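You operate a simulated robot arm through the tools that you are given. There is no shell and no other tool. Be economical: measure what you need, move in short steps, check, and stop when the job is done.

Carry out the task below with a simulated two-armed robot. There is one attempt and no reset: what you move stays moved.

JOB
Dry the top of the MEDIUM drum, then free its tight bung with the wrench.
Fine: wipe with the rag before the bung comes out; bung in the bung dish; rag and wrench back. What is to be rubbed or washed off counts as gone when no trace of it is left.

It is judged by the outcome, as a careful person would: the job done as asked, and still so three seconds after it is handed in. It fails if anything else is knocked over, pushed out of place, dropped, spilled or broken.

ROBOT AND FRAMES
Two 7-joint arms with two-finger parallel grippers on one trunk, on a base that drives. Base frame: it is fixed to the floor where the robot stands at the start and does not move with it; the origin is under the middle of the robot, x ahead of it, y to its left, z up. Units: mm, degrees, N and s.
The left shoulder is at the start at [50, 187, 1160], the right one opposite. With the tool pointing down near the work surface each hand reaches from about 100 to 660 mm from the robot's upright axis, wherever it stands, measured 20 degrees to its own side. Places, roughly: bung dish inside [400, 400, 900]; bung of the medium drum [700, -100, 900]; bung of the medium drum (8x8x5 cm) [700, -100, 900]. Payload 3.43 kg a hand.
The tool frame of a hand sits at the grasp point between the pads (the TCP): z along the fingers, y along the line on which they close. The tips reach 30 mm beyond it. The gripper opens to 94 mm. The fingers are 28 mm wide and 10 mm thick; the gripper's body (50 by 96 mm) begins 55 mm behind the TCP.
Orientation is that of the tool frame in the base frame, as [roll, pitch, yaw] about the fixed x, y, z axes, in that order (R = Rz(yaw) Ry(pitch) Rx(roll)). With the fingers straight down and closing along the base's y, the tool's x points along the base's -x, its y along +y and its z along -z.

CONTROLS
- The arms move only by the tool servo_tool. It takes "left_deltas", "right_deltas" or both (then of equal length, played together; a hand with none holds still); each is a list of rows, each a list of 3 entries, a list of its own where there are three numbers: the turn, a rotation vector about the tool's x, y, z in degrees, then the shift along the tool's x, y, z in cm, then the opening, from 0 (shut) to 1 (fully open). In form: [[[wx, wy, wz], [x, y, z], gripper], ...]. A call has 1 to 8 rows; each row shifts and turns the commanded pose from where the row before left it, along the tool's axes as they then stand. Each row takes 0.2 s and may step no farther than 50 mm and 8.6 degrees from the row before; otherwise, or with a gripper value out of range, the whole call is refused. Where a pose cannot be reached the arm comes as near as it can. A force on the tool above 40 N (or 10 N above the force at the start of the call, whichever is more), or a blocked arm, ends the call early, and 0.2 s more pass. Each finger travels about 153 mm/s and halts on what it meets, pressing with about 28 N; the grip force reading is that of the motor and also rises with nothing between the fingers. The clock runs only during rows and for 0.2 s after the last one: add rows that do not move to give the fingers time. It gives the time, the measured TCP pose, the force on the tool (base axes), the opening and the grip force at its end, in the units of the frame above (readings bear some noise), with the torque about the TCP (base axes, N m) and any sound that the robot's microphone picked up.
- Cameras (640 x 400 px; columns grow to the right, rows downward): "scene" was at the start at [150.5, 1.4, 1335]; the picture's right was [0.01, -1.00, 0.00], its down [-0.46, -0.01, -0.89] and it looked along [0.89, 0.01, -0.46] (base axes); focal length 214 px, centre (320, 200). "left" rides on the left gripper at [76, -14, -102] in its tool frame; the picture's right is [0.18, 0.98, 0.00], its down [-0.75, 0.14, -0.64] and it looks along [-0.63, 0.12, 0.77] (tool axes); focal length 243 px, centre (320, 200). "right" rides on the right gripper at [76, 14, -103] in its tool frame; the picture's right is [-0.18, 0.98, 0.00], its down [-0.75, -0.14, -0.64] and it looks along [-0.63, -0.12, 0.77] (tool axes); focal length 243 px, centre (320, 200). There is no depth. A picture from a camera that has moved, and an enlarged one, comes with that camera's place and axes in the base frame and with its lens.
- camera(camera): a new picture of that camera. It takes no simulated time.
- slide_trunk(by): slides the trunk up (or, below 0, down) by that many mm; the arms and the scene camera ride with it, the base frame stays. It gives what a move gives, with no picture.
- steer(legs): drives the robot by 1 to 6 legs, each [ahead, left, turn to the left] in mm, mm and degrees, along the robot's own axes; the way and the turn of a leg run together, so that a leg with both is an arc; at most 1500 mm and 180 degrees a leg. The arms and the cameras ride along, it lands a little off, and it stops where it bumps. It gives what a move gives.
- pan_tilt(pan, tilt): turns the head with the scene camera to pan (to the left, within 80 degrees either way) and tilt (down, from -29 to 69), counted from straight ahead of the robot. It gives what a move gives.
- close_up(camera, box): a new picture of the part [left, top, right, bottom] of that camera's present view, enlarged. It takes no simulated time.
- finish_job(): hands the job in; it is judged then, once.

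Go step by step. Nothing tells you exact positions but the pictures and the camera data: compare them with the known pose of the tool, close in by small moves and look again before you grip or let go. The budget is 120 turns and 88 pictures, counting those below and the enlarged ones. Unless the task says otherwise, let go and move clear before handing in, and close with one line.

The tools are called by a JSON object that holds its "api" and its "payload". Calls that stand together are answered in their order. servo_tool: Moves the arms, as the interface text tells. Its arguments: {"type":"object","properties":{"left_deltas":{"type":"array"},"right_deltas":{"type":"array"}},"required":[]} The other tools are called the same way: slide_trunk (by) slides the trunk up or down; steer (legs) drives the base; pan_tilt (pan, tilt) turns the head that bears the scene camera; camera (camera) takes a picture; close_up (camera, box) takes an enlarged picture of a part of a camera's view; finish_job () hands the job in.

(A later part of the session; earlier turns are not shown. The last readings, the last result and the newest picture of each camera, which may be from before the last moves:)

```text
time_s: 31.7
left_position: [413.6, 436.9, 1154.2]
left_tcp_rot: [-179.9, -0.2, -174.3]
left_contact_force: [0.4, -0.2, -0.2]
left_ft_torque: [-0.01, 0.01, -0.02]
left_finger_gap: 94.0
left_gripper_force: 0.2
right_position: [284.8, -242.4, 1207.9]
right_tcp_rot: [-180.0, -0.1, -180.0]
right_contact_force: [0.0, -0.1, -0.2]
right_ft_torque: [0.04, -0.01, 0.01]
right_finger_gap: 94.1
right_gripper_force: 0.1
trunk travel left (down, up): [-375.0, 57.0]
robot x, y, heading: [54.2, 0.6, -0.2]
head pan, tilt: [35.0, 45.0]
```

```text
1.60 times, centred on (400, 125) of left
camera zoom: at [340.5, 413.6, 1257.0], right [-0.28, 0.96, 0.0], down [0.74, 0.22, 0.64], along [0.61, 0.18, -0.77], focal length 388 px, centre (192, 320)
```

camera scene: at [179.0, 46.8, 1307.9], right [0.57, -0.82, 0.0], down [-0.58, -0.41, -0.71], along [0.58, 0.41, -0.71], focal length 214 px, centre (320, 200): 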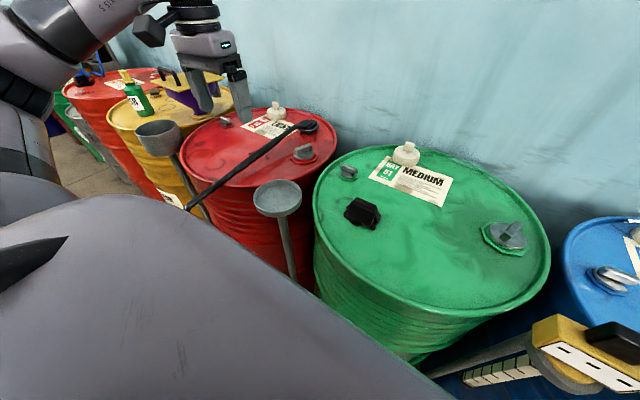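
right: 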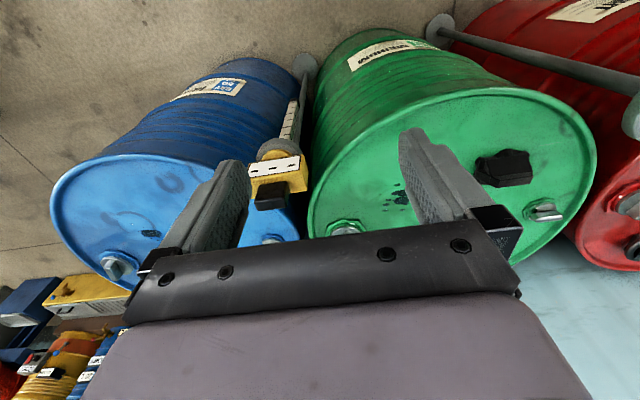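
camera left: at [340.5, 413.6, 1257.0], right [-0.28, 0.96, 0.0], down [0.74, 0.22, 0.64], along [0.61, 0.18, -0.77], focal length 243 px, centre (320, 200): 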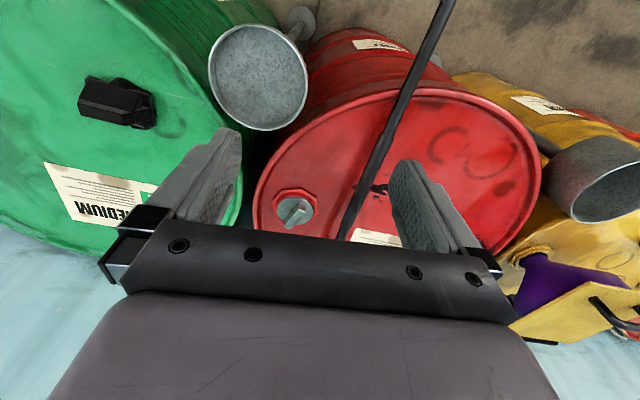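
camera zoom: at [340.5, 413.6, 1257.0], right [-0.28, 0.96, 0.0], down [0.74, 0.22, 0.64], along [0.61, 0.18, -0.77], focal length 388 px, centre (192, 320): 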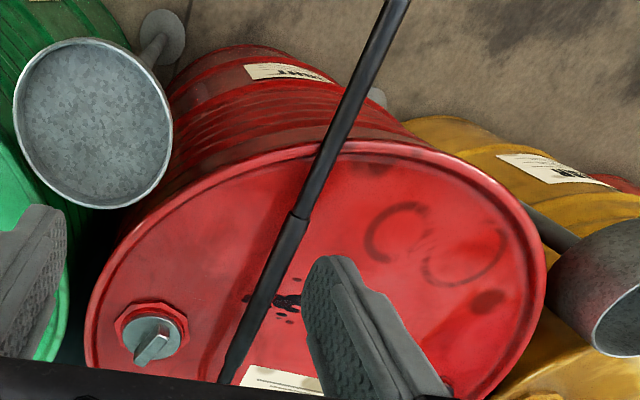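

I need to see how the handle end is supported, so I'll pan further left and down.

{"api": "pan_tilt", "payload": {"pan": 75, "tilt": 40}}

{"api": "camera", "payload": {"camera": "scene"}}

{"api": "servo_tool", "payload": {"left_deltas": [[[0, 0, 0], [4, 0, -1], 1], [[0, 0, 0], [4, 0, 0], 1], [[0, 0, 0], [4, 0, 0], 1], [[0, 0, 0], [4, 1, 0], 1], [[0, 0, 0], [2, 0, 0], 1]]}}

{"api": "camera", "payload": {"camera": "left"}}

```text
time_s: 32.8
left_position: [414.4, 435.3, 1152.8]
left_tcp_rot: [179.9, -0.1, -174.2]
left_contact_force: [-0.5, 0.3, -0.8]
left_ft_torque: [-0.01, 0.02, 0.01]
left_finger_gap: 94.0
left_gripper_force: 0.0
right_position: [286.2, -243.9, 1207.8]
right_tcp_rot: [-180.0, 0.0, 180.0]
right_contact_force: [-0.5, 0.6, 0.1]
right_ft_torque: [0.04, 0.06, 0.02]
right_finger_gap: 94.0
right_gripper_force: 0.1
trunk travel left (down, up): [-375.0, 57.0]
robot x, y, heading: [54.6, 0.4, 0.1]
head pan, tilt: [75.0, 40.0]
```

```text
52 pictures are left
camera scene: at [134.5, 81.9, 1315.1], right [0.97, -0.26, 0.0], down [-0.17, -0.62, -0.77], along [0.2, 0.74, -0.64], focal length 214 px, centre (320, 200)
```

scene: 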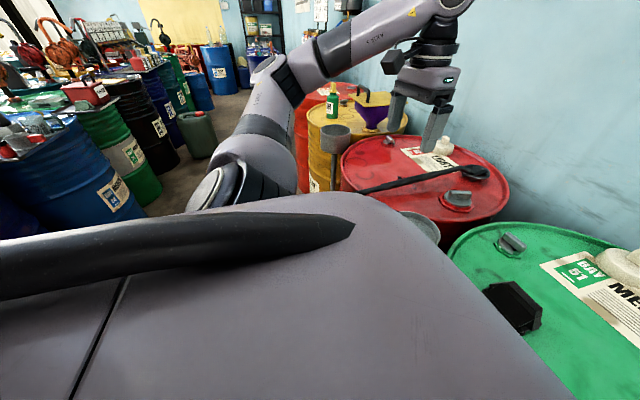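

```text
time_s: 34.0
left_position: [311.3, 368.8, 1145.5]
left_tcp_rot: [-180.0, -0.1, -173.9]
left_contact_force: [0.3, -0.7, 0.2]
left_ft_torque: [0.0, 0.01, 0.02]
left_finger_gap: 94.1
left_gripper_force: 0.1
left hand out of reach, approached as far as the arm can: row 2, 3, 4, 5
right_position: [286.5, -243.2, 1208.7]
right_tcp_rot: [180.0, -0.1, 179.9]
right_contact_force: [0.1, 0.6, 0.1]
right_ft_torque: [0.02, 0.01, 0.04]
right_finger_gap: 94.0
right_gripper_force: 0.1
trunk travel left (down, up): [-375.0, 57.0]
robot x, y, heading: [53.2, 0.6, 0.1]
head pan, tilt: [75.0, 40.0]
```

```text
51 pictures are left
camera left: at [238.2, 345.9, 1247.4], right [-0.28, 0.96, 0.0], down [0.74, 0.22, 0.64], along [0.61, 0.18, -0.77], focal length 243 px, centre (320, 200)
```

left: 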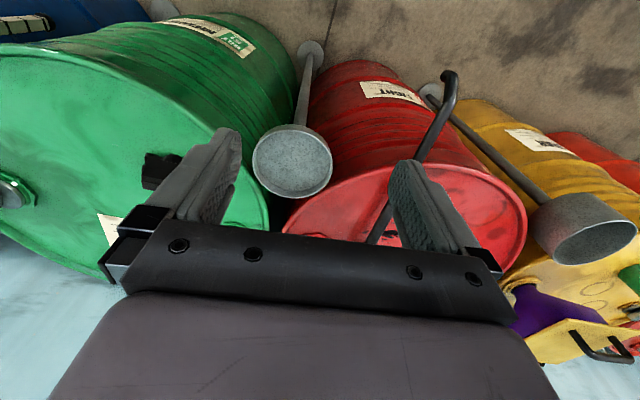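

The wrench rests on the drum with its head and on the front rim with its rod. I'll zoom in on the head.

{"api": "close_up", "payload": {"camera": "scene", "box": [400, 140, 500, 220]}}

{"api": "close_up", "payload": {"camera": "left", "box": [360, 50, 500, 250]}}

```text
5.00 times, centred on (450, 180) of scene
camera zoom: at [134.4, 81.9, 1315.2], right [0.97, -0.26, 0.0], down [-0.17, -0.62, -0.77], along [0.2, 0.74, -0.64], focal length 1072 px, centre (-330, 300)
```

zoom: 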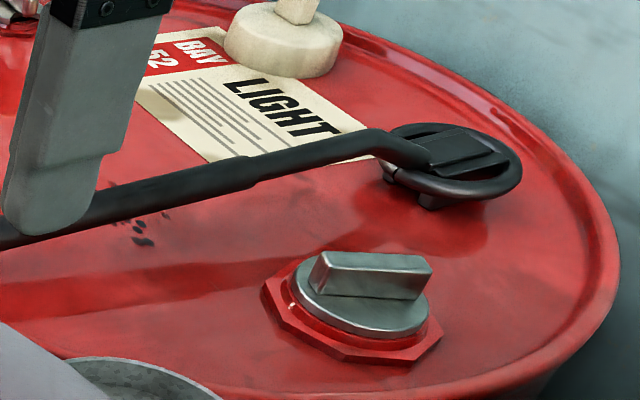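

```text
2.00 times, centred on (430, 150) of left
camera zoom: at [238.2, 345.9, 1247.4], right [-0.28, 0.96, 0.0], down [0.74, 0.22, 0.64], along [0.61, 0.18, -0.77], focal length 485 px, centre (100, 300)
```

zoom: 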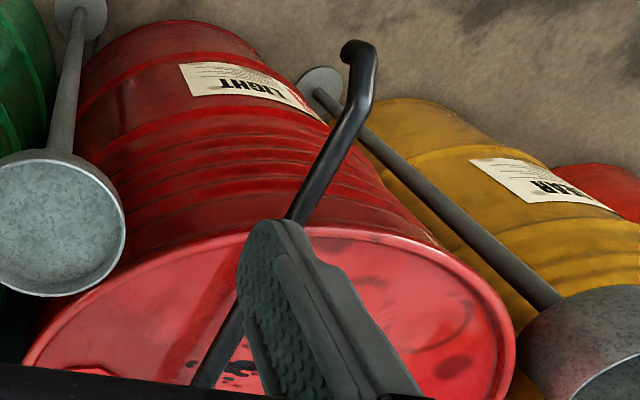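

The wrench head is a ring with a crossbar in line with the handle, and the bung's fin lies at about −23° from x. I'll back off and sidestep left so that the wrench lies in front of both arms.

{"api": "steer", "payload": {"legs": [[-55, 0, 0], [0, 450, 0]]}}

{"api": "pan_tilt", "payload": {"pan": 5, "tilt": 35}}

{"api": "camera", "payload": {"camera": "scene"}}

```text
time_s: 37.3
left_position: [257.1, 829.5, 1143.2]
left_tcp_rot: [180.0, 0.0, -174.2]
left_contact_force: [-0.3, -0.2, 0.0]
left_ft_torque: [0.02, -0.01, -0.03]
left_finger_gap: 94.0
left_gripper_force: 0.0
right_position: [231.2, 215.9, 1208.5]
right_tcp_rot: [-180.0, -0.1, -180.0]
right_contact_force: [0.9, 0.4, 0.3]
right_ft_torque: [0.01, -0.01, 0.0]
right_finger_gap: 94.2
right_gripper_force: 0.0
trunk travel left (down, up): [-375.0, 57.0]
robot x, y, heading: [-2.4, 457.5, 0.0]
head pan, tilt: [75.0, 40.0]
```

```text
time_s: 38.7
left_position: [257.3, 827.7, 1143.3]
left_tcp_rot: [180.0, -0.1, -174.1]
left_contact_force: [-0.1, -0.1, -0.2]
left_ft_torque: [0.0, 0.01, 0.02]
left_finger_gap: 94.0
left_gripper_force: 0.0
right_position: [230.3, 215.3, 1208.8]
right_tcp_rot: [180.0, -0.2, 180.0]
right_contact_force: [-0.6, -0.4, 0.5]
right_ft_torque: [0.02, 0.01, 0.02]
right_finger_gap: 94.0
right_gripper_force: 0.1
trunk travel left (down, up): [-375.0, 57.0]
robot x, y, heading: [-2.9, 459.0, 0.3]
head pan, tilt: [5.0, 35.0]
```

```text
48 pictures are left
camera scene: at [144.8, 466.2, 1322.7], right [0.09, -1.0, 0.0], down [-0.57, -0.05, -0.82], along [0.82, 0.07, -0.57], focal length 214 px, centre (320, 200)
```

scene: 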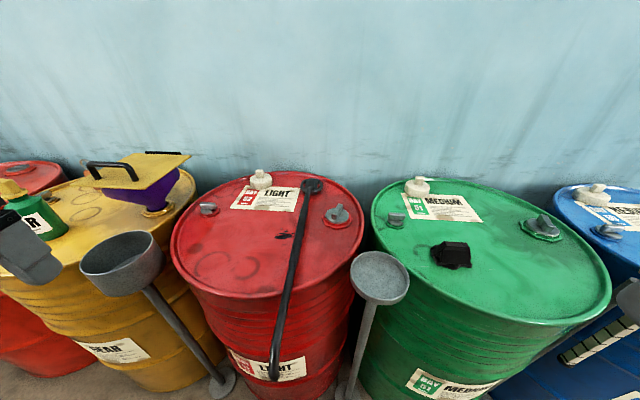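

This is an excellent view: the wrench runs along x at y≈560, with its head at (860, 558) and its tail near (270, 556). I'll bring the left hand over x≈640 and the right hand over x≈340 to carry it with both hands.

{"api": "servo_tool", "payload": {"left_deltas": [[[0, 0, 6], [0, 0, 0], 1], [[0, 0, 0], [-4, -2.8, 0], 1], [[0, 0, 0], [-4, -2.8, 0], 1], [[0, 0, 0], [-4, -2.8, 0], 1], [[0, 0, 0], [-4, -2.8, 0], 1], [[0, 0, 0], [-4, -2.8, 0], 1], [[0, 0, 0], [-4, -2.8, 0], 1], [[0, 0, 0], [-4, -2.8, 0], 1]], "right_deltas": [[[0, 0, 0], [0, 0, 0], 1], [[0, 0, 0], [-1, 3.5, 0], 1], [[0, 0, 0], [-1, 3.5, 0], 1], [[0, 0, 0], [-2, 3.5, 0], 1], [[0, 0, 0], [-2, 3.5, 0], 1], [[0, 0, 0], [-2, 3.5, 0], 1], [[0, 0, 0], [-2, 3.5, 0], 1], [[0, 0, 0], [0, 3.5, 0], 1]]}}

{"api": "camera", "payload": {"camera": "scene"}}

```text
time_s: 40.5
left_position: [535.4, 632.5, 1142.2]
left_tcp_rot: [179.9, -0.2, 179.8]
left_contact_force: [0.8, 0.7, -0.4]
left_ft_torque: [0.01, -0.01, 0.01]
left_finger_gap: 94.1
left_gripper_force: 0.1
right_position: [332.0, 458.9, 1206.7]
right_tcp_rot: [180.0, -0.1, -179.9]
right_contact_force: [-0.5, 0.7, 0.0]
right_ft_torque: [-0.02, 0.02, -0.01]
right_finger_gap: 94.0
right_gripper_force: 0.2
trunk travel left (down, up): [-375.0, 57.0]
robot x, y, heading: [-1.8, 456.6, 0.5]
head pan, tilt: [5.0, 35.0]
```

```text
47 pictures are left
camera scene: at [145.2, 465.9, 1322.6], right [0.09, -1.0, 0.0], down [-0.57, -0.05, -0.82], along [0.82, 0.07, -0.57], focal length 214 px, centre (320, 200)
```

scene: 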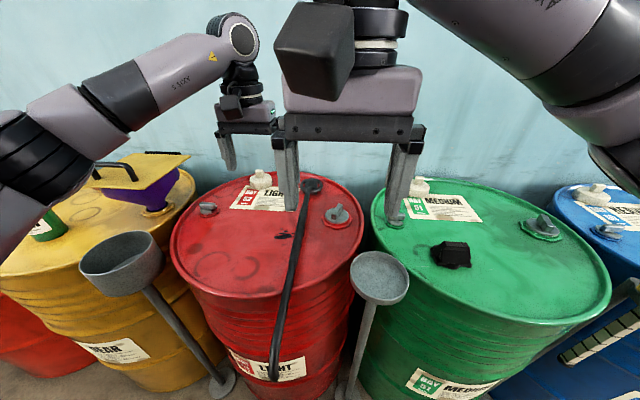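

{"api": "servo_tool", "payload": {"left_deltas": [[[0, 0, 0], [-2.4, -1.8, 0], 1], [[0, 0, 0], [-2.4, -1.8, 2], 1], [[0, 0, 0], [-2.4, -1.8, 3], 1], [[0, 0, 0], [-2.4, -1.8, 3], 1], [[0, 0, 0], [0, 0, 4], 1], [[0, 0, 0], [0, 0, 0], 1]], "right_deltas": [[[0, 0, 0], [0, 2.5, 1], 1], [[0, 0, 0], [0, 2.5, 3], 1], [[0, 0, 0], [0, 2.5, 4], 1], [[0, 0, 0], [0, 2.5, 4], 1], [[0, 0, 0], [0, 0, 4], 1], [[0, 0, 0], [0, 0, 2], 1]]}}

{"api": "camera", "payload": {"camera": "left"}}

{"api": "camera", "payload": {"camera": "right"}}

```text
time_s: 41.9
left_position: [604.9, 575.5, 1029.3]
left_tcp_rot: [-179.9, -0.1, 179.9]
left_contact_force: [0.1, -0.6, -0.2]
left_ft_torque: [-0.02, -0.02, 0.02]
left_finger_gap: 94.2
left_gripper_force: 0.1
left hand out of reach, approached as far as the arm can: row 3, 4
right_position: [330.4, 559.1, 1027.3]
right_tcp_rot: [180.0, -0.1, -179.9]
right_contact_force: [-0.1, 0.3, -0.2]
right_ft_torque: [0.01, -0.01, 0.0]
right_finger_gap: 93.9
right_gripper_force: 0.0
trunk travel left (down, up): [-375.0, 57.0]
robot x, y, heading: [-1.2, 459.8, 0.2]
head pan, tilt: [5.0, 35.0]
```

```text
46 pictures are left
camera left: at [529.4, 560.1, 1133.6], right [-0.18, 0.98, 0.0], down [0.75, 0.14, 0.64], along [0.63, 0.12, -0.77], focal length 243 px, centre (320, 200)
```

left: 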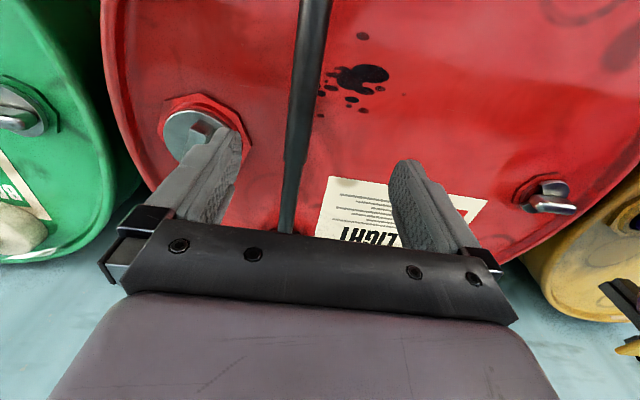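

```text
45 pictures are left
camera right: at [254.3, 574.3, 1130.2], right [0.18, 0.98, 0.0], down [0.75, -0.14, 0.64], along [0.63, -0.12, -0.77], focal length 243 px, centre (320, 200)
```

right: 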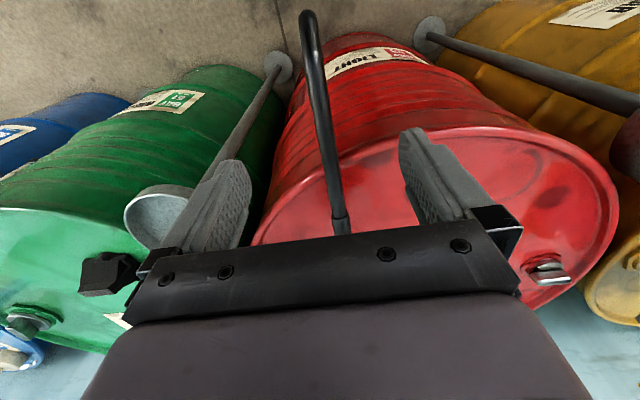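

The rod is at y≈559 all along. I'll lower both hands around it, the left at x≈605 and the right at x≈360, and check before gripping.

{"api": "servo_tool", "payload": {"left_deltas": [[[0, 0, 0], [0, -1.6, 0], 1], [[0, 0, 0], [0, 0, 3], 1], [[0, 0, 0], [0, 0, 3], 1], [[0, 0, 0], [0, 0, 3], 1], [[0, 0, 0], [0, 0, 0], 1]], "right_deltas": [[[0, 0, 0], [-3, 0, 0], 1], [[0, 0, 0], [0, 0, 3.5], 1], [[0, 0, 0], [0, 0, 3.5], 1], [[0, 0, 0], [0, 0, 3.5], 1], [[0, 0, 0], [0, 0, 0], 1]]}}

{"api": "camera", "payload": {"camera": "left"}}

{"api": "camera", "payload": {"camera": "right"}}

```text
time_s: 43.1
left_position: [605.5, 560.5, 943.1]
left_tcp_rot: [-180.0, -0.1, 179.9]
left_contact_force: [0.4, -0.6, 0.1]
left_ft_torque: [-0.01, -0.04, 0.03]
left_finger_gap: 93.9
left_gripper_force: 0.0
right_position: [361.5, 558.7, 921.4]
right_tcp_rot: [-180.0, 0.1, -179.8]
right_contact_force: [0.7, 0.1, 0.3]
right_ft_torque: [-0.03, -0.03, 0.02]
right_finger_gap: 94.0
right_gripper_force: 0.1
trunk travel left (down, up): [-375.0, 57.0]
robot x, y, heading: [1.1, 457.7, 0.1]
head pan, tilt: [5.0, 35.0]
```

```text
44 pictures are left
camera left: at [529.4, 544.6, 1046.8], right [-0.18, 0.98, 0.0], down [0.75, 0.14, 0.64], along [0.63, 0.12, -0.77], focal length 243 px, centre (320, 200)
```

left: 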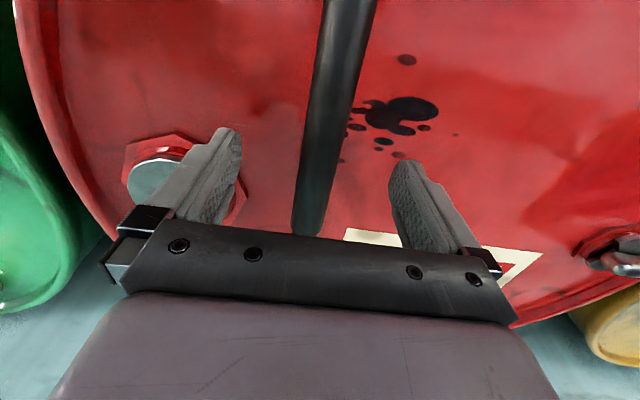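

```text
43 pictures are left
camera right: at [282.6, 574.2, 1026.1], right [0.18, 0.98, 0.0], down [0.75, -0.14, 0.64], along [0.63, -0.12, -0.77], focal length 243 px, centre (320, 200)
```

right: 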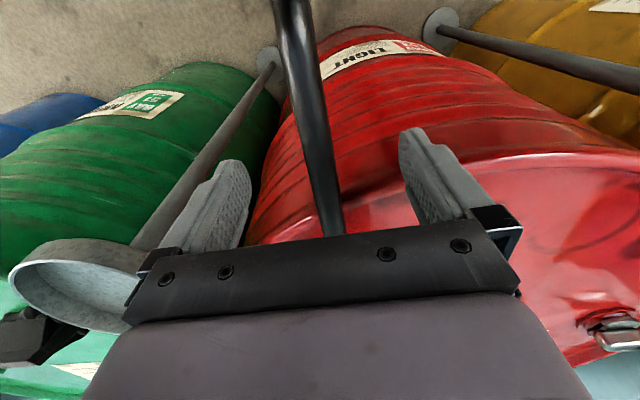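

{"api": "servo_tool", "payload": {"left_deltas": [[[0, 0, 0], [0, 0, 1.6], 1], [[0, 0, 0], [0, 0, 1.4], 1], [[0, 0, 0], [0, 0, 0], 1], [[0, 0, 0], [0, 0, 0], 0], [[0, 0, 0], [0, 0, 0], 0], [[0, 0, 0], [0, 0, 0], 0]], "right_deltas": [[[0, 0, 0], [0, 0, 1.6], 1], [[0, 0, 0], [0, 0, 1.7], 1], [[0, 0, 0], [0, 0, 0], 1], [[0, 0, 0], [0, 0, 0], 0], [[0, 0, 0], [0, 0, 0], 0], [[0, 0, 0], [0, 0, 0], 0]]}}

{"api": "camera", "payload": {"camera": "scene"}}

```text
time_s: 44.5
left_position: [604.7, 560.1, 912.2]
left_tcp_rot: [179.9, 0.0, 179.9]
left_contact_force: [-0.5, -1.8, -1.1]
left_ft_torque: [0.02, -0.19, 0.04]
left_finger_gap: 26.5
left_gripper_force: 27.8
right_position: [361.0, 559.8, 891.8]
right_tcp_rot: [180.0, -0.1, -180.0]
right_contact_force: [-0.1, 0.6, 0.0]
right_ft_torque: [-0.01, 0.03, -0.07]
right_finger_gap: 19.1
right_gripper_force: 28.2
trunk travel left (down, up): [-375.0, 57.0]
robot x, y, heading: [-2.7, 455.2, 0.3]
head pan, tilt: [5.0, 35.0]
```

```text
42 pictures are left
camera scene: at [144.9, 466.1, 1322.6], right [0.09, -1.0, 0.0], down [-0.57, -0.05, -0.82], along [0.82, 0.07, -0.57], focal length 214 px, centre (320, 200)
```

scene: 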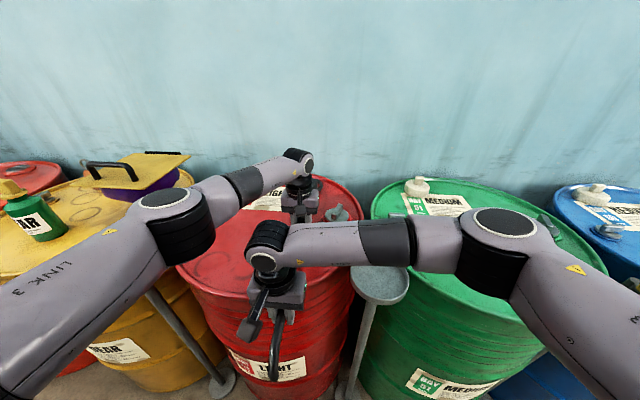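

Both hands hold the rod, which is 26 mm thick at the left hand and 19 mm at the right. I'll lift together.

{"api": "servo_tool", "payload": {"left_deltas": [[[0, 0, 0], [0, 0, -1], 0], [[0, 0, 0], [0, 0, -2], 0], [[0, 0, 0], [0, 0, -3], 0], [[0, 0, 0], [0, 0, -3], 0], [[0, 0, 0], [0, 0, -3], 0], [[0, 0, 0], [0, 0, 0], 0]], "right_deltas": [[[0, 0, 0], [0, 0, -1], 0], [[0, 0, 0], [0, 0, -2], 0], [[0, 0, 0], [0, 0, -3], 0], [[0, 0, 0], [0, 0, -3], 0], [[0, 0, 0], [0, 0, -3], 0], [[0, 0, 0], [0, 0, 0], 0]]}}

{"api": "close_up", "payload": {"camera": "scene", "box": [210, 90, 390, 260]}}

{"api": "camera", "payload": {"camera": "left"}}

```text
time_s: 45.9
left_position: [605.5, 560.8, 1029.8]
left_tcp_rot: [180.0, -0.2, 179.8]
left_contact_force: [-1.9, 1.0, -1.7]
left_ft_torque: [0.0, 0.76, -0.11]
left_finger_gap: 27.1
left_gripper_force: 28.4
right_position: [360.6, 560.9, 1010.6]
right_tcp_rot: [-179.9, 0.0, -179.9]
right_contact_force: [1.8, -1.7, -3.8]
right_ft_torque: [-0.03, 0.2, -0.09]
right_finger_gap: 19.0
right_gripper_force: 27.9
trunk travel left (down, up): [-375.0, 57.0]
robot x, y, heading: [-2.0, 453.8, 0.2]
head pan, tilt: [5.0, 35.0]
```

```text
2.35 times, centred on (300, 175) of scene
camera zoom: at [145.6, 466.3, 1322.5], right [0.09, -1.0, 0.0], down [-0.57, -0.05, -0.82], along [0.82, 0.07, -0.57], focal length 505 px, centre (367, 259)
```

zoom: 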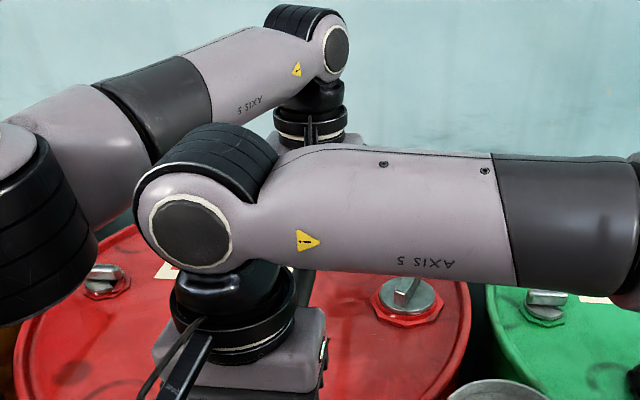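

```text
40 pictures are left
camera left: at [529.5, 545.2, 1134.5], right [-0.18, 0.98, 0.0], down [0.76, 0.14, 0.64], along [0.63, 0.12, -0.77], focal length 243 px, centre (320, 200)
```

left: 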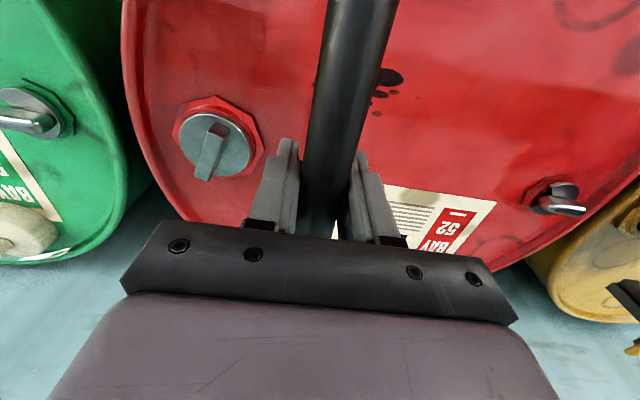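

The wrench is light at about 0.6 kg, and the lug ends suggest its slot runs parallel to the handle. I'll carry it by driving: back, right, then turn about −23° so that the slot lines up with the fin.

{"api": "steer", "payload": {"legs": [[-170, 0, 0], [0, -352, 0], [0, 0, -23]]}}

{"api": "camera", "payload": {"camera": "scene"}}

{"api": "camera", "payload": {"camera": "left"}}

```text
time_s: 50.4
left_position: [426.9, -24.5, 1029.7]
left_tcp_rot: [-179.9, -0.2, 157.6]
left_contact_force: [-9.7, 4.7, -8.2]
left_ft_torque: [-0.06, -0.18, -0.07]
left_finger_gap: 26.5
left_gripper_force: 28.1
right_position: [201.0, 68.0, 1011.4]
right_tcp_rot: [-179.9, 0.0, 157.7]
right_contact_force: [10.4, -4.9, 1.8]
right_ft_torque: [-0.01, -0.08, -0.11]
right_finger_gap: 18.9
right_gripper_force: 28.3
trunk travel left (down, up): [-375.0, 57.0]
robot x, y, heading: [-174.8, 110.1, -22.2]
head pan, tilt: [5.0, 35.0]
```

```text
39 pictures are left
camera scene: at [-34.5, 62.4, 1322.6], right [-0.3, -0.96, 0.0], down [-0.55, 0.17, -0.82], along [0.78, -0.24, -0.57], focal length 214 px, centre (320, 200)
```

scene: 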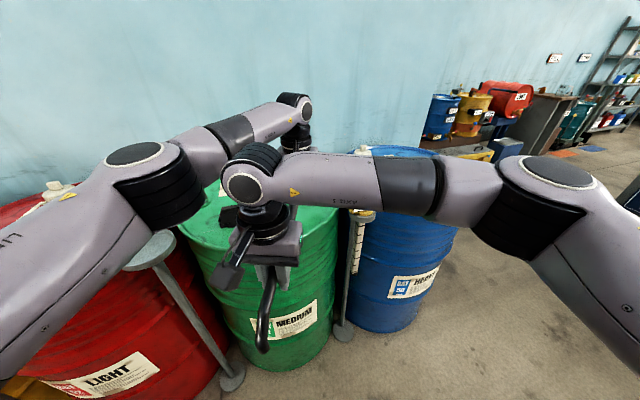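

```text
38 pictures are left
camera left: at [351.3, -10.5, 1134.0], right [0.2, 0.98, 0.0], down [0.75, -0.16, 0.64], along [0.63, -0.13, -0.77], focal length 243 px, centre (320, 200)
```

left: 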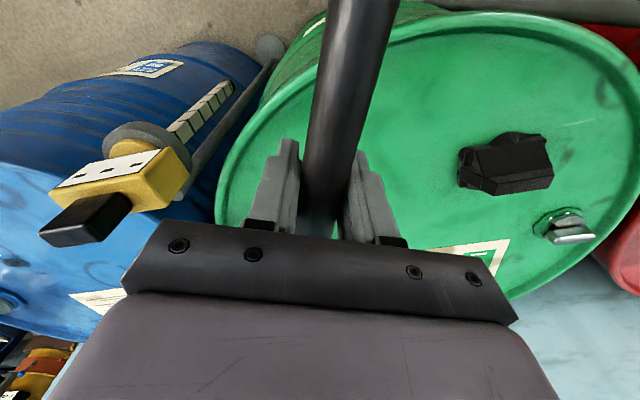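

From several triangulations, the bung centre is at (674, −145, 890) with its fin at about −19.3° and fin top at z≈917. The ring centre is 232 mm beyond the left grip, on the rod axis. The wrench is now at −22.3°, so I'll turn the base +3°.

{"api": "steer", "payload": {"legs": [[0, 0, 3]]}}

```text
time_s: 51.2
left_position: [432.9, 6.5, 1030.1]
left_tcp_rot: [-179.9, -0.3, 160.7]
left_contact_force: [1.0, 0.6, -4.5]
left_ft_torque: [0.1, 0.24, -0.04]
left_finger_gap: 26.6
left_gripper_force: 28.0
right_position: [201.9, 88.5, 1010.3]
right_tcp_rot: [180.0, 0.0, 160.8]
right_contact_force: [-1.7, -0.6, -1.3]
right_ft_torque: [0.01, 0.14, -0.1]
right_finger_gap: 19.3
right_gripper_force: 27.9
trunk travel left (down, up): [-375.0, 57.0]
robot x, y, heading: [-173.7, 111.9, -18.8]
head pan, tilt: [5.0, 35.0]
```

{"api": "steer", "payload": {"legs": [[45, 0, 0], [0, -63, 0]]}}

{"api": "camera", "payload": {"camera": "scene"}}

```text
time_s: 52.7
left_position: [453.9, -65.1, 1029.8]
left_tcp_rot: [179.8, -0.1, 160.8]
left_contact_force: [1.2, -1.3, -5.6]
left_ft_torque: [0.1, 0.28, -0.04]
left_finger_gap: 26.5
left_gripper_force: 27.8
right_position: [224.2, 15.4, 1009.8]
right_tcp_rot: [179.9, -0.1, 160.8]
right_contact_force: [-1.0, -0.3, -1.7]
right_ft_torque: [0.04, -0.08, -0.12]
right_finger_gap: 19.2
right_gripper_force: 28.3
trunk travel left (down, up): [-375.0, 57.0]
robot x, y, heading: [-150.7, 34.9, -19.1]
head pan, tilt: [5.0, 35.0]
```

```text
37 pictures are left
camera scene: at [-11.0, -3.6, 1322.6], right [-0.24, -0.97, 0.0], down [-0.56, 0.14, -0.82], along [0.79, -0.2, -0.57], focal length 214 px, centre (320, 200)
```

scene: 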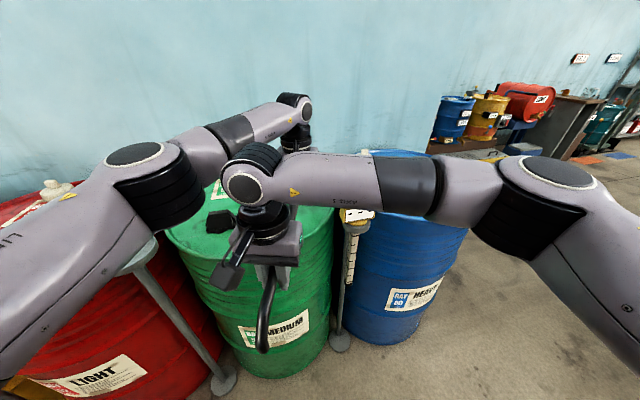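

The ring should now be over the bung to within about 3 mm. I'll lower in steps and watch the force.

{"api": "servo_tool", "payload": {"left_deltas": [[[0, 0, 0], [0, -0.25, 2], 0], [[0, 0, 0], [0, 0, 2], 0], [[0, 0, 0], [0, 0, 1.5], 0], [[0, 0, 0], [0, 0, 1], 0], [[0, 0, 0], [0, 0, 0], 0]], "right_deltas": [[[0, 0, 0], [0, -0.25, 2], 0], [[0, 0, 0], [0, 0, 2], 0], [[0, 0, 0], [0, 0, 1.5], 0], [[0, 0, 0], [0, 0, 1], 0], [[0, 0, 0], [0, 0, 0], 0]]}}

{"api": "pan_tilt", "payload": {"pan": 0, "tilt": 30}}

{"api": "camera", "payload": {"camera": "scene"}}

```text
time_s: 53.9
left_position: [454.3, -63.8, 964.9]
left_tcp_rot: [-180.0, -0.3, 160.7]
left_contact_force: [-6.1, -0.5, -3.0]
left_ft_torque: [0.03, 0.1, 0.44]
left_finger_gap: 26.8
left_gripper_force: 28.0
right_position: [223.0, 13.1, 946.7]
right_tcp_rot: [179.9, 0.0, 160.8]
right_contact_force: [6.1, 0.0, -2.6]
right_ft_torque: [0.14, 0.41, 0.22]
right_finger_gap: 19.2
right_gripper_force: 27.9
trunk travel left (down, up): [-375.0, 57.0]
robot x, y, heading: [-153.1, 36.6, -19.0]
head pan, tilt: [5.0, 35.0]
```

```text
time_s: 54.5
left_position: [454.5, -66.1, 965.2]
left_tcp_rot: [180.0, -0.3, 160.8]
left_contact_force: [-7.2, 0.4, -6.0]
left_ft_torque: [-0.01, -0.02, 0.33]
left_finger_gap: 26.8
left_gripper_force: 28.3
right_position: [223.7, 13.1, 947.0]
right_tcp_rot: [180.0, 0.0, 160.8]
right_contact_force: [6.4, -0.5, 0.3]
right_ft_torque: [0.01, 0.02, 0.21]
right_finger_gap: 19.1
right_gripper_force: 28.4
trunk travel left (down, up): [-375.0, 57.0]
robot x, y, heading: [-150.6, 38.6, -19.3]
head pan, tilt: [0.0, 30.0]
```

```text
36 pictures are left
camera scene: at [-10.5, -10.9, 1330.4], right [-0.33, -0.95, 0.0], down [-0.47, 0.16, -0.87], along [0.82, -0.28, -0.5], focal length 214 px, centre (320, 200)
```

scene: 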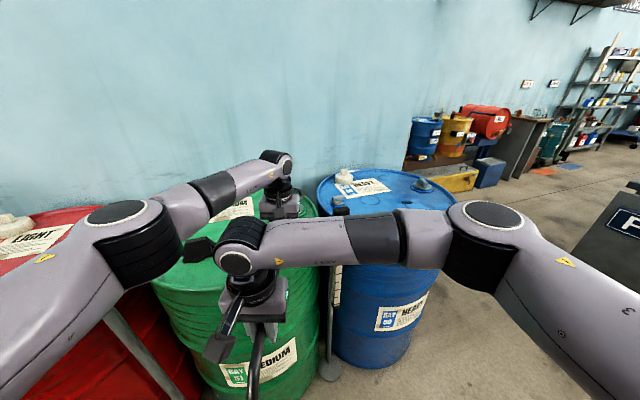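

{"api": "close_up", "payload": {"camera": "scene", "box": [245, 165, 345, 245]}}

```text
5.00 times, centred on (295, 205) of scene
camera zoom: at [-10.5, -10.9, 1330.4], right [-0.33, -0.95, 0.0], down [-0.47, 0.16, -0.87], along [0.82, -0.28, -0.5], focal length 1072 px, centre (445, 175)
```

zoom: 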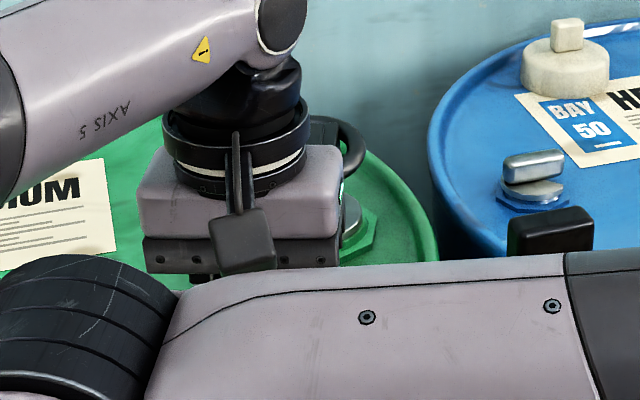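

The visible right edges of the ring and the bung agree with my estimates to about 3 mm. I'll nudge 3 mm to the right and keep lowering.

{"api": "servo_tool", "payload": {"left_deltas": [[[0, 0, 0], [0, -0.3, 0.5], 0], [[0, 0, 0], [0, 0, 0.5], 0], [[0, 0, 0], [0, 0, 0.5], 0], [[0, 0, 0], [0, 0, 0.5], 0], [[0, 0, 0], [0, 0, 0], 0]], "right_deltas": [[[0, 0, 0], [0, -0.3, 0.5], 0], [[0, 0, 0], [0, 0, 0.5], 0], [[0, 0, 0], [0, 0, 0.5], 0], [[0, 0, 0], [0, 0, 0.5], 0], [[0, 0, 0], [0, 0, 0], 0]]}}

```text
time_s: 55.7
left_position: [452.4, -67.8, 944.5]
left_tcp_rot: [179.9, -0.2, 160.8]
left_contact_force: [-0.6, 2.1, -7.6]
left_ft_torque: [0.07, 0.0, 0.02]
left_finger_gap: 26.9
left_gripper_force: 28.1
right_position: [221.6, 11.8, 926.6]
right_tcp_rot: [180.0, -0.1, 160.9]
right_contact_force: [-0.6, -1.2, 3.1]
right_ft_torque: [-0.16, -0.41, 0.01]
right_finger_gap: 19.2
right_gripper_force: 27.8
trunk travel left (down, up): [-375.0, 57.0]
robot x, y, heading: [-150.8, 42.3, -18.8]
head pan, tilt: [0.0, 30.0]
```

{"api": "servo_tool", "payload": {"left_deltas": [[[0, 0, 0], [0, 0, 0.4], 0], [[0, 0, 0], [0, 0, 0.4], 0], [[0, 0, 0], [0, 0, 0.4], 0], [[0, 0, 0], [0, 0, 0], 0]], "right_deltas": [[[0, 0, 0], [0, 0, 0.4], 0], [[0, 0, 0], [0, 0, 0.4], 0], [[0, 0, 0], [0, 0, 0.4], 0], [[0, 0, 0], [0, 0, 0], 0]]}}

{"api": "close_up", "payload": {"camera": "scene", "box": [245, 165, 345, 245]}}

```text
time_s: 56.7
left_position: [453.4, -68.0, 932.4]
left_tcp_rot: [-180.0, -0.1, 160.9]
left_contact_force: [4.1, 2.5, -8.4]
left_ft_torque: [-0.27, -0.75, 0.29]
left_finger_gap: 26.8
left_gripper_force: 28.9
right_position: [220.7, 10.7, 914.6]
right_tcp_rot: [180.0, -0.1, 160.9]
right_contact_force: [-2.6, -0.7, 4.2]
right_ft_torque: [-0.27, -0.81, 0.11]
right_finger_gap: 19.0
right_gripper_force: 28.5
trunk travel left (down, up): [-375.0, 57.0]
robot x, y, heading: [-155.0, 35.7, -18.9]
head pan, tilt: [0.0, 30.0]
```

```text
5.00 times, centred on (295, 205) of scene
camera zoom: at [-10.7, -10.6, 1330.5], right [-0.33, -0.95, 0.0], down [-0.47, 0.16, -0.87], along [0.82, -0.28, -0.5], focal length 1072 px, centre (445, 175)
```

zoom: 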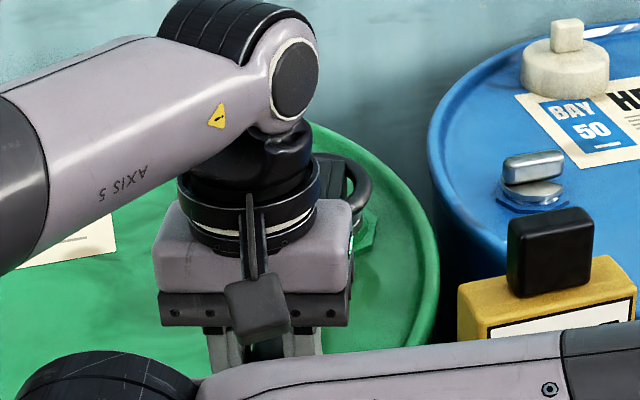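

The lugs should now be below the fin top with no blocking force, so it appears to be engaging. I'll go down the rest of the way.

{"api": "servo_tool", "payload": {"left_deltas": [[[0, 0, 0], [0, 0, 0.3], 0], [[0, 0, 0], [0, 0, 0.3], 0], [[0, 0, 0], [0, 0, 0], 0]], "right_deltas": [[[0, 0, 0], [0, 0, 0.3], 0], [[0, 0, 0], [0, 0, 0.3], 0], [[0, 0, 0], [0, 0, 0], 0]]}}

```text
time_s: 57.5
left_position: [453.2, -68.9, 930.1]
left_tcp_rot: [-179.9, 0.0, 160.8]
left_contact_force: [-2.7, 5.2, 24.2]
left_ft_torque: [-0.06, -0.06, 0.42]
left_finger_gap: 27.0
left_gripper_force: 27.9
right_position: [220.7, 10.1, 908.8]
right_tcp_rot: [-179.9, 0.2, 160.8]
right_contact_force: [6.3, -3.3, -11.5]
right_ft_torque: [-0.23, -0.65, 0.29]
right_finger_gap: 19.1
right_gripper_force: 27.7
trunk travel left (down, up): [-375.0, 57.0]
robot x, y, heading: [-148.2, 39.1, -19.0]
head pan, tilt: [0.0, 30.0]
```

It has hit a firm stop with the lugs at disc level, which is consistent with being seated. I'll relax the press a little, then release the left hand and raise it so I can inspect the head.

{"api": "servo_tool", "payload": {"left_deltas": [[[0, 0, 0], [0, 0, -0.3], 0], [[0, 0, 0], [0, 0, 0], 0], [[0, 0, 0], [0, 0, 0], 0.35], [[0, 0, 0], [0, 0, 0], 0.6]], "right_deltas": [[[0, 0, 0], [0, 0, 0], 0], [[0, 0, 0], [0, 0, 0], 0], [[0, 0, 0], [0, 0, 0], 0], [[0, 0, 0], [0, 0, 0], 0]]}}

{"api": "servo_tool", "payload": {"left_deltas": [[[0, 0, 0], [0, 0, -1.5], 0.6], [[0, 0, 0], [0, 0, -3], 0.6], [[0, 0, 0], [0, 0, -4], 0.6], [[0, 0, 0], [1, 3, -3], 0.6], [[0, 0, 0], [1, 4.5, 0], 0.6], [[0, 0, 0], [1, 4.5, 0], 0.6], [[0, 0, 0], [1, 4.5, 0], 0.6], [[0, 0, 0], [1, 4.5, 0], 0.6]]}}

{"api": "close_up", "payload": {"camera": "scene", "box": [220, 150, 380, 270]}}

{"api": "camera", "payload": {"camera": "left"}}

```text
time_s: 58.5
left_position: [450.7, -69.5, 930.5]
left_tcp_rot: [180.0, -0.2, 160.8]
left_contact_force: [-0.2, 0.1, -0.7]
left_ft_torque: [-0.03, -0.04, 0.02]
left_finger_gap: 56.6
left_gripper_force: 0.1
right_position: [220.5, 11.7, 908.3]
right_tcp_rot: [179.9, -0.2, 161.0]
right_contact_force: [-2.7, 0.6, -2.3]
right_ft_torque: [-0.02, -0.26, 0.18]
right_finger_gap: 19.1
right_gripper_force: 28.2
trunk travel left (down, up): [-375.0, 57.0]
robot x, y, heading: [-155.8, 34.4, -19.1]
head pan, tilt: [0.0, 30.0]
```

```text
time_s: 60.3
left_position: [474.2, 146.6, 1044.4]
left_tcp_rot: [179.9, -0.3, 160.8]
left_contact_force: [-0.1, 0.8, 0.2]
left_ft_torque: [-0.03, 0.04, -0.02]
left_finger_gap: 56.2
left_gripper_force: 0.1
right_position: [221.5, 10.7, 909.8]
right_tcp_rot: [179.9, 0.0, 160.9]
right_contact_force: [-1.0, 0.7, -3.0]
right_ft_torque: [0.05, 0.25, 0.19]
right_finger_gap: 19.5
right_gripper_force: 27.5
trunk travel left (down, up): [-375.0, 57.0]
robot x, y, heading: [-152.9, 36.6, -18.7]
head pan, tilt: [0.0, 30.0]
```

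```text
3.33 times, centred on (300, 210) of scene
camera zoom: at [-10.8, -10.2, 1330.5], right [-0.33, -0.95, 0.0], down [-0.47, 0.16, -0.87], along [0.82, -0.28, -0.5], focal length 715 px, centre (387, 167)
```

zoom: 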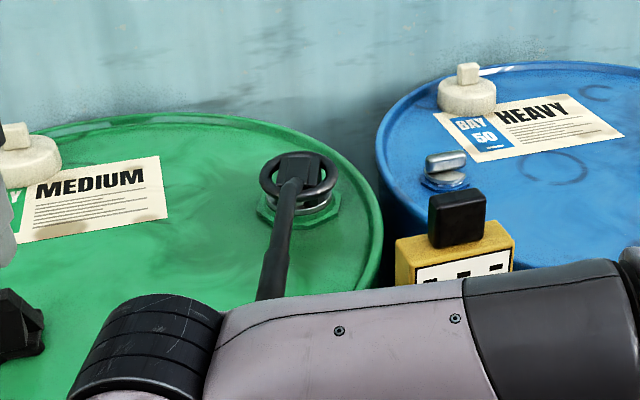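

```text
32 pictures are left
camera left: at [397.9, 156.7, 1148.2], right [0.15, 0.99, 0.0], down [0.76, -0.12, 0.64], along [0.63, -0.1, -0.77], focal length 243 px, centre (320, 200)
```

left: 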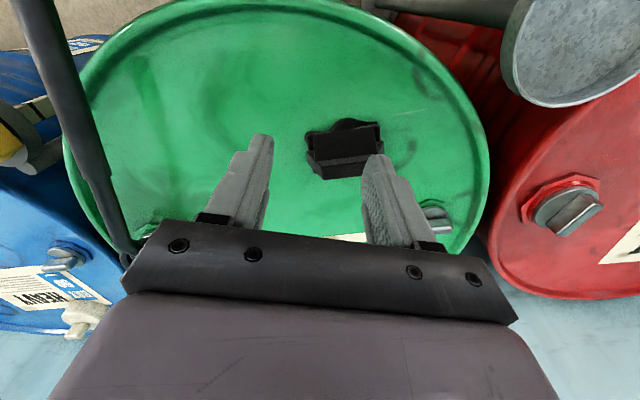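

Now the head is visible. I'll zoom in to confirm that it is seated on the fin.

{"api": "close_up", "payload": {"camera": "scene", "box": [275, 175, 325, 225]}}

```text
8.00 times, centred on (300, 200) of scene
camera zoom: at [-10.8, -10.2, 1330.5], right [-0.33, -0.95, 0.0], down [-0.47, 0.16, -0.87], along [0.82, -0.28, -0.5], focal length 1716 px, centre (480, 200)
```

zoom: 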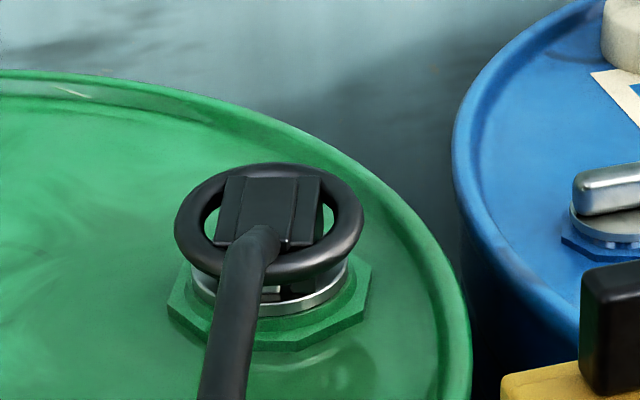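

The wrench channel sits over the fin. Now I'll turn it counter-clockwise about the bung with the right hand at a radius of about 479 mm.

{"api": "servo_tool", "payload": {"right_deltas": [[[0, 0, -1], [0, -0.84, 0], 0], [[0, 0, -1], [0, -0.84, 0], 0], [[0, 0, -1], [0, -0.84, 0], 0], [[0, 0, -2], [0.03, -1.67, 0], 0], [[0, 0, -2], [0.03, -1.67, 0], 0], [[0, 0, -2], [0.03, -1.67, 0], 0], [[0, 0, 0], [0, 0, 0], 0]]}}

{"api": "close_up", "payload": {"camera": "scene", "box": [265, 165, 335, 235]}}

```text
time_s: 61.9
left_position: [474.1, 144.9, 1044.3]
left_tcp_rot: [-180.0, -0.3, 160.8]
left_contact_force: [0.4, -0.3, -1.0]
left_ft_torque: [0.0, 0.0, 0.02]
left_finger_gap: 56.5
left_gripper_force: 0.0
right_position: [200.8, -62.3, 908.0]
right_tcp_rot: [180.0, 0.0, 169.9]
right_contact_force: [2.7, -0.2, -2.1]
right_ft_torque: [-0.12, -0.39, 0.32]
right_finger_gap: 19.3
right_gripper_force: 28.1
trunk travel left (down, up): [-375.0, 57.0]
robot x, y, heading: [-153.1, 38.3, -19.1]
head pan, tilt: [0.0, 30.0]
```

```text
5.71 times, centred on (300, 200) of scene
camera zoom: at [-10.9, -10.8, 1330.5], right [-0.33, -0.95, 0.0], down [-0.47, 0.16, -0.87], along [0.82, -0.28, -0.5], focal length 1226 px, centre (434, 200)
```

zoom: 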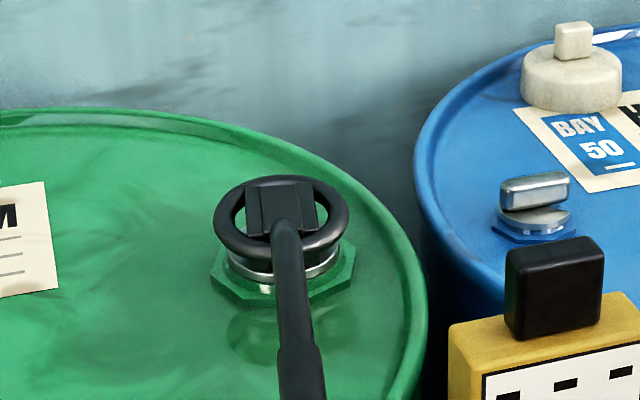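

It moved 9° with little force, which may be slack. I'll continue turning.

{"api": "servo_tool", "payload": {"right_deltas": [[[0, 0, -2], [0.03, -1.67, 0], 0], [[0, 0, -2], [0.03, -1.67, 0], 0], [[0, 0, -2], [0.03, -1.67, 0], 0], [[0, 0, -2], [0.03, -1.67, 0], 0], [[0, 0, -2], [0.03, -1.67, 0], 0], [[0, 0, -2], [0.03, -1.67, 0], 0]]}}

{"api": "close_up", "payload": {"camera": "scene", "box": [265, 165, 335, 235]}}

```text
time_s: 63.3
left_position: [473.9, 145.4, 1044.7]
left_tcp_rot: [180.0, -0.3, 160.8]
left_contact_force: [0.6, 0.0, 0.5]
left_ft_torque: [-0.03, -0.01, 0.0]
left_finger_gap: 56.4
left_gripper_force: 0.1
right_position: [190.7, -161.9, 909.7]
right_tcp_rot: [180.0, -0.2, -178.0]
right_contact_force: [2.0, 0.4, -1.9]
right_ft_torque: [0.0, -0.36, 0.19]
right_finger_gap: 19.2
right_gripper_force: 28.4
trunk travel left (down, up): [-375.0, 57.0]
robot x, y, heading: [-153.4, 37.3, -18.9]
head pan, tilt: [0.0, 30.0]
```

```text
5.71 times, centred on (300, 200) of scene
camera zoom: at [-11.5, -11.2, 1330.6], right [-0.33, -0.95, 0.0], down [-0.47, 0.16, -0.87], along [0.82, -0.28, -0.5], focal length 1226 px, centre (434, 200)
```

zoom: 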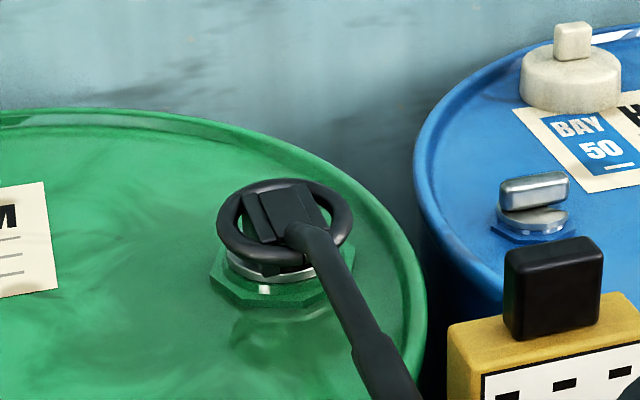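

{"api": "servo_tool", "payload": {"right_deltas": [[[0, 0, -2], [0.03, -1.67, 0], 0], [[0, 0, -2], [0.03, -1.67, 0], 0], [[0, 0, -2], [0.03, -1.67, 0], 0], [[0, 0, -2], [0.03, -1.67, 0], 0], [[0, 0, -2], [0.03, -1.67, 0], 0], [[0, 0, -2], [0.03, -1.67, 0], 0], [[0, 0, -2], [0.03, -1.67, 0], 0], [[0, 0, -2], [0.03, -1.67, 0], 0]]}}

{"api": "close_up", "payload": {"camera": "scene", "box": [275, 175, 325, 225]}}

```text
time_s: 65.0
left_position: [473.2, 146.3, 1045.7]
left_tcp_rot: [-180.0, -0.1, 160.8]
left_contact_force: [0.9, -0.7, -0.6]
left_ft_torque: [0.02, -0.01, 0.01]
left_finger_gap: 56.5
left_gripper_force: 0.0
right_position: [201.2, -265.3, 910.7]
right_tcp_rot: [178.8, 0.4, -163.2]
right_contact_force: [-11.4, 15.3, 10.0]
right_ft_torque: [0.04, -0.55, 0.11]
right_finger_gap: 19.4
right_gripper_force: 28.0
trunk travel left (down, up): [-375.0, 57.0]
robot x, y, heading: [-150.7, 38.7, -19.0]
head pan, tilt: [0.0, 30.0]
stopped in row 8 (right hand): the force on the tool passed its limit (the readings are from after the stop); the commanded pose is now the measured one
```

```text
8.00 times, centred on (300, 200) of scene
camera zoom: at [-13.0, -9.2, 1330.9], right [-0.33, -0.95, 0.0], down [-0.47, 0.16, -0.87], along [0.82, -0.28, -0.5], focal length 1716 px, centre (480, 200)
```

zoom: 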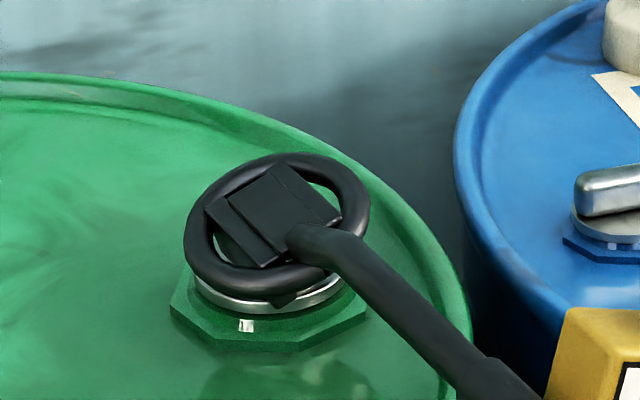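

The force limit tripped, and the rod may be close to the yellow gauge on its post. I'll look before doing anything else.

{"api": "pan_tilt", "payload": {"pan": 0, "tilt": 45}}

{"api": "camera", "payload": {"camera": "scene"}}

{"api": "camera", "payload": {"camera": "right"}}

```text
time_s: 65.7
left_position: [472.3, 148.4, 1045.4]
left_tcp_rot: [-179.9, 0.0, 160.9]
left_contact_force: [0.1, 0.0, 0.8]
left_ft_torque: [-0.04, -0.02, -0.04]
left_finger_gap: 56.3
left_gripper_force: 0.1
right_position: [202.2, -268.0, 910.3]
right_tcp_rot: [179.0, 0.3, -163.4]
right_contact_force: [-9.5, 17.0, 11.4]
right_ft_torque: [0.0, -0.72, 0.42]
right_finger_gap: 19.3
right_gripper_force: 27.8
trunk travel left (down, up): [-375.0, 57.0]
robot x, y, heading: [-156.8, 38.6, -19.2]
head pan, tilt: [0.0, 45.0]
```

```text
27 pictures are left
camera scene: at [-21.6, -5.0, 1308.3], right [-0.33, -0.95, 0.0], down [-0.67, 0.23, -0.71], along [0.67, -0.23, -0.7], focal length 214 px, centre (320, 200)
```

scene: 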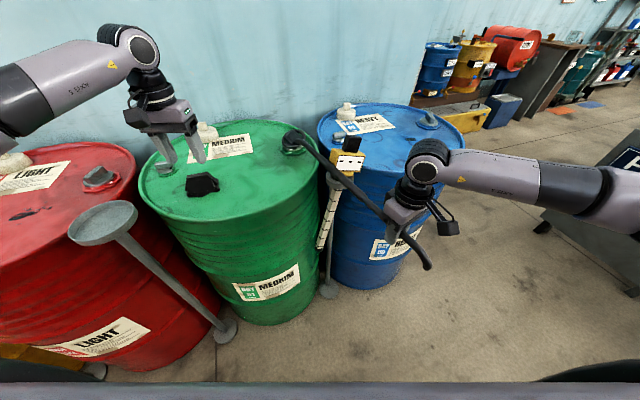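

```text
26 pictures are left
camera right: at [123.1, -276.3, 1014.5], right [-0.11, 0.99, 0.02], down [0.76, 0.07, 0.64], along [0.64, 0.08, -0.76], focal length 243 px, centre (320, 200)
```

right: 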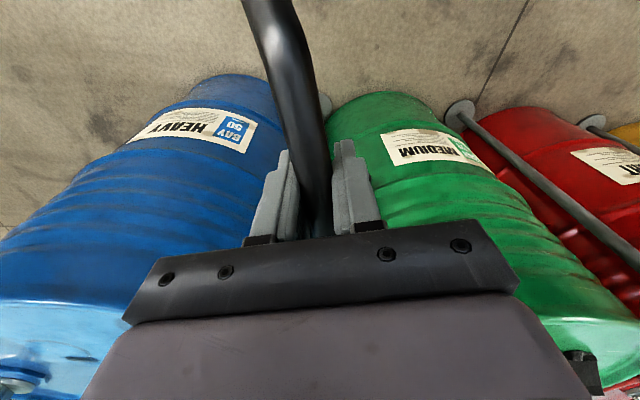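

The rod has come up against the gauge on its post. I'll back off about 3° at once and check the gauge.

{"api": "servo_tool", "payload": {"right_deltas": [[[0, 0, 1.5], [0.02, 1.3, 0], 0], [[0, 0, 1.5], [0.02, 1.3, 0], 0], [[0, 0, 0], [0, 0, 0], 0]]}}

{"api": "close_up", "payload": {"camera": "scene", "box": [260, 110, 400, 210]}}

```text
time_s: 66.5
left_position: [473.7, 146.4, 1044.3]
left_tcp_rot: [-179.9, -0.2, 160.8]
left_contact_force: [-1.5, -0.8, -0.6]
left_ft_torque: [0.0, 0.01, 0.03]
left_finger_gap: 56.4
left_gripper_force: 0.0
right_position: [195.5, -246.3, 907.9]
right_tcp_rot: [179.2, 0.0, -166.6]
right_contact_force: [2.2, 1.8, -4.2]
right_ft_torque: [-0.22, 0.69, 0.38]
right_finger_gap: 19.3
right_gripper_force: 28.2
trunk travel left (down, up): [-375.0, 57.0]
robot x, y, heading: [-154.8, 38.4, -18.9]
head pan, tilt: [0.0, 45.0]
```

```text
4.00 times, centred on (330, 160) of scene
camera zoom: at [-19.3, -7.4, 1307.7], right [-0.33, -0.95, 0.0], down [-0.67, 0.23, -0.71], along [0.67, -0.23, -0.71], focal length 858 px, centre (280, 360)
```

zoom: 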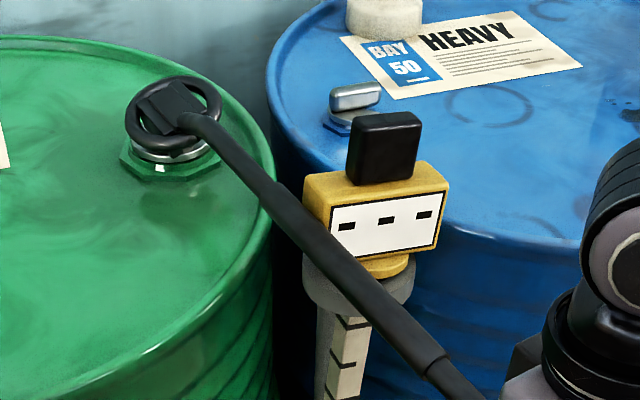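

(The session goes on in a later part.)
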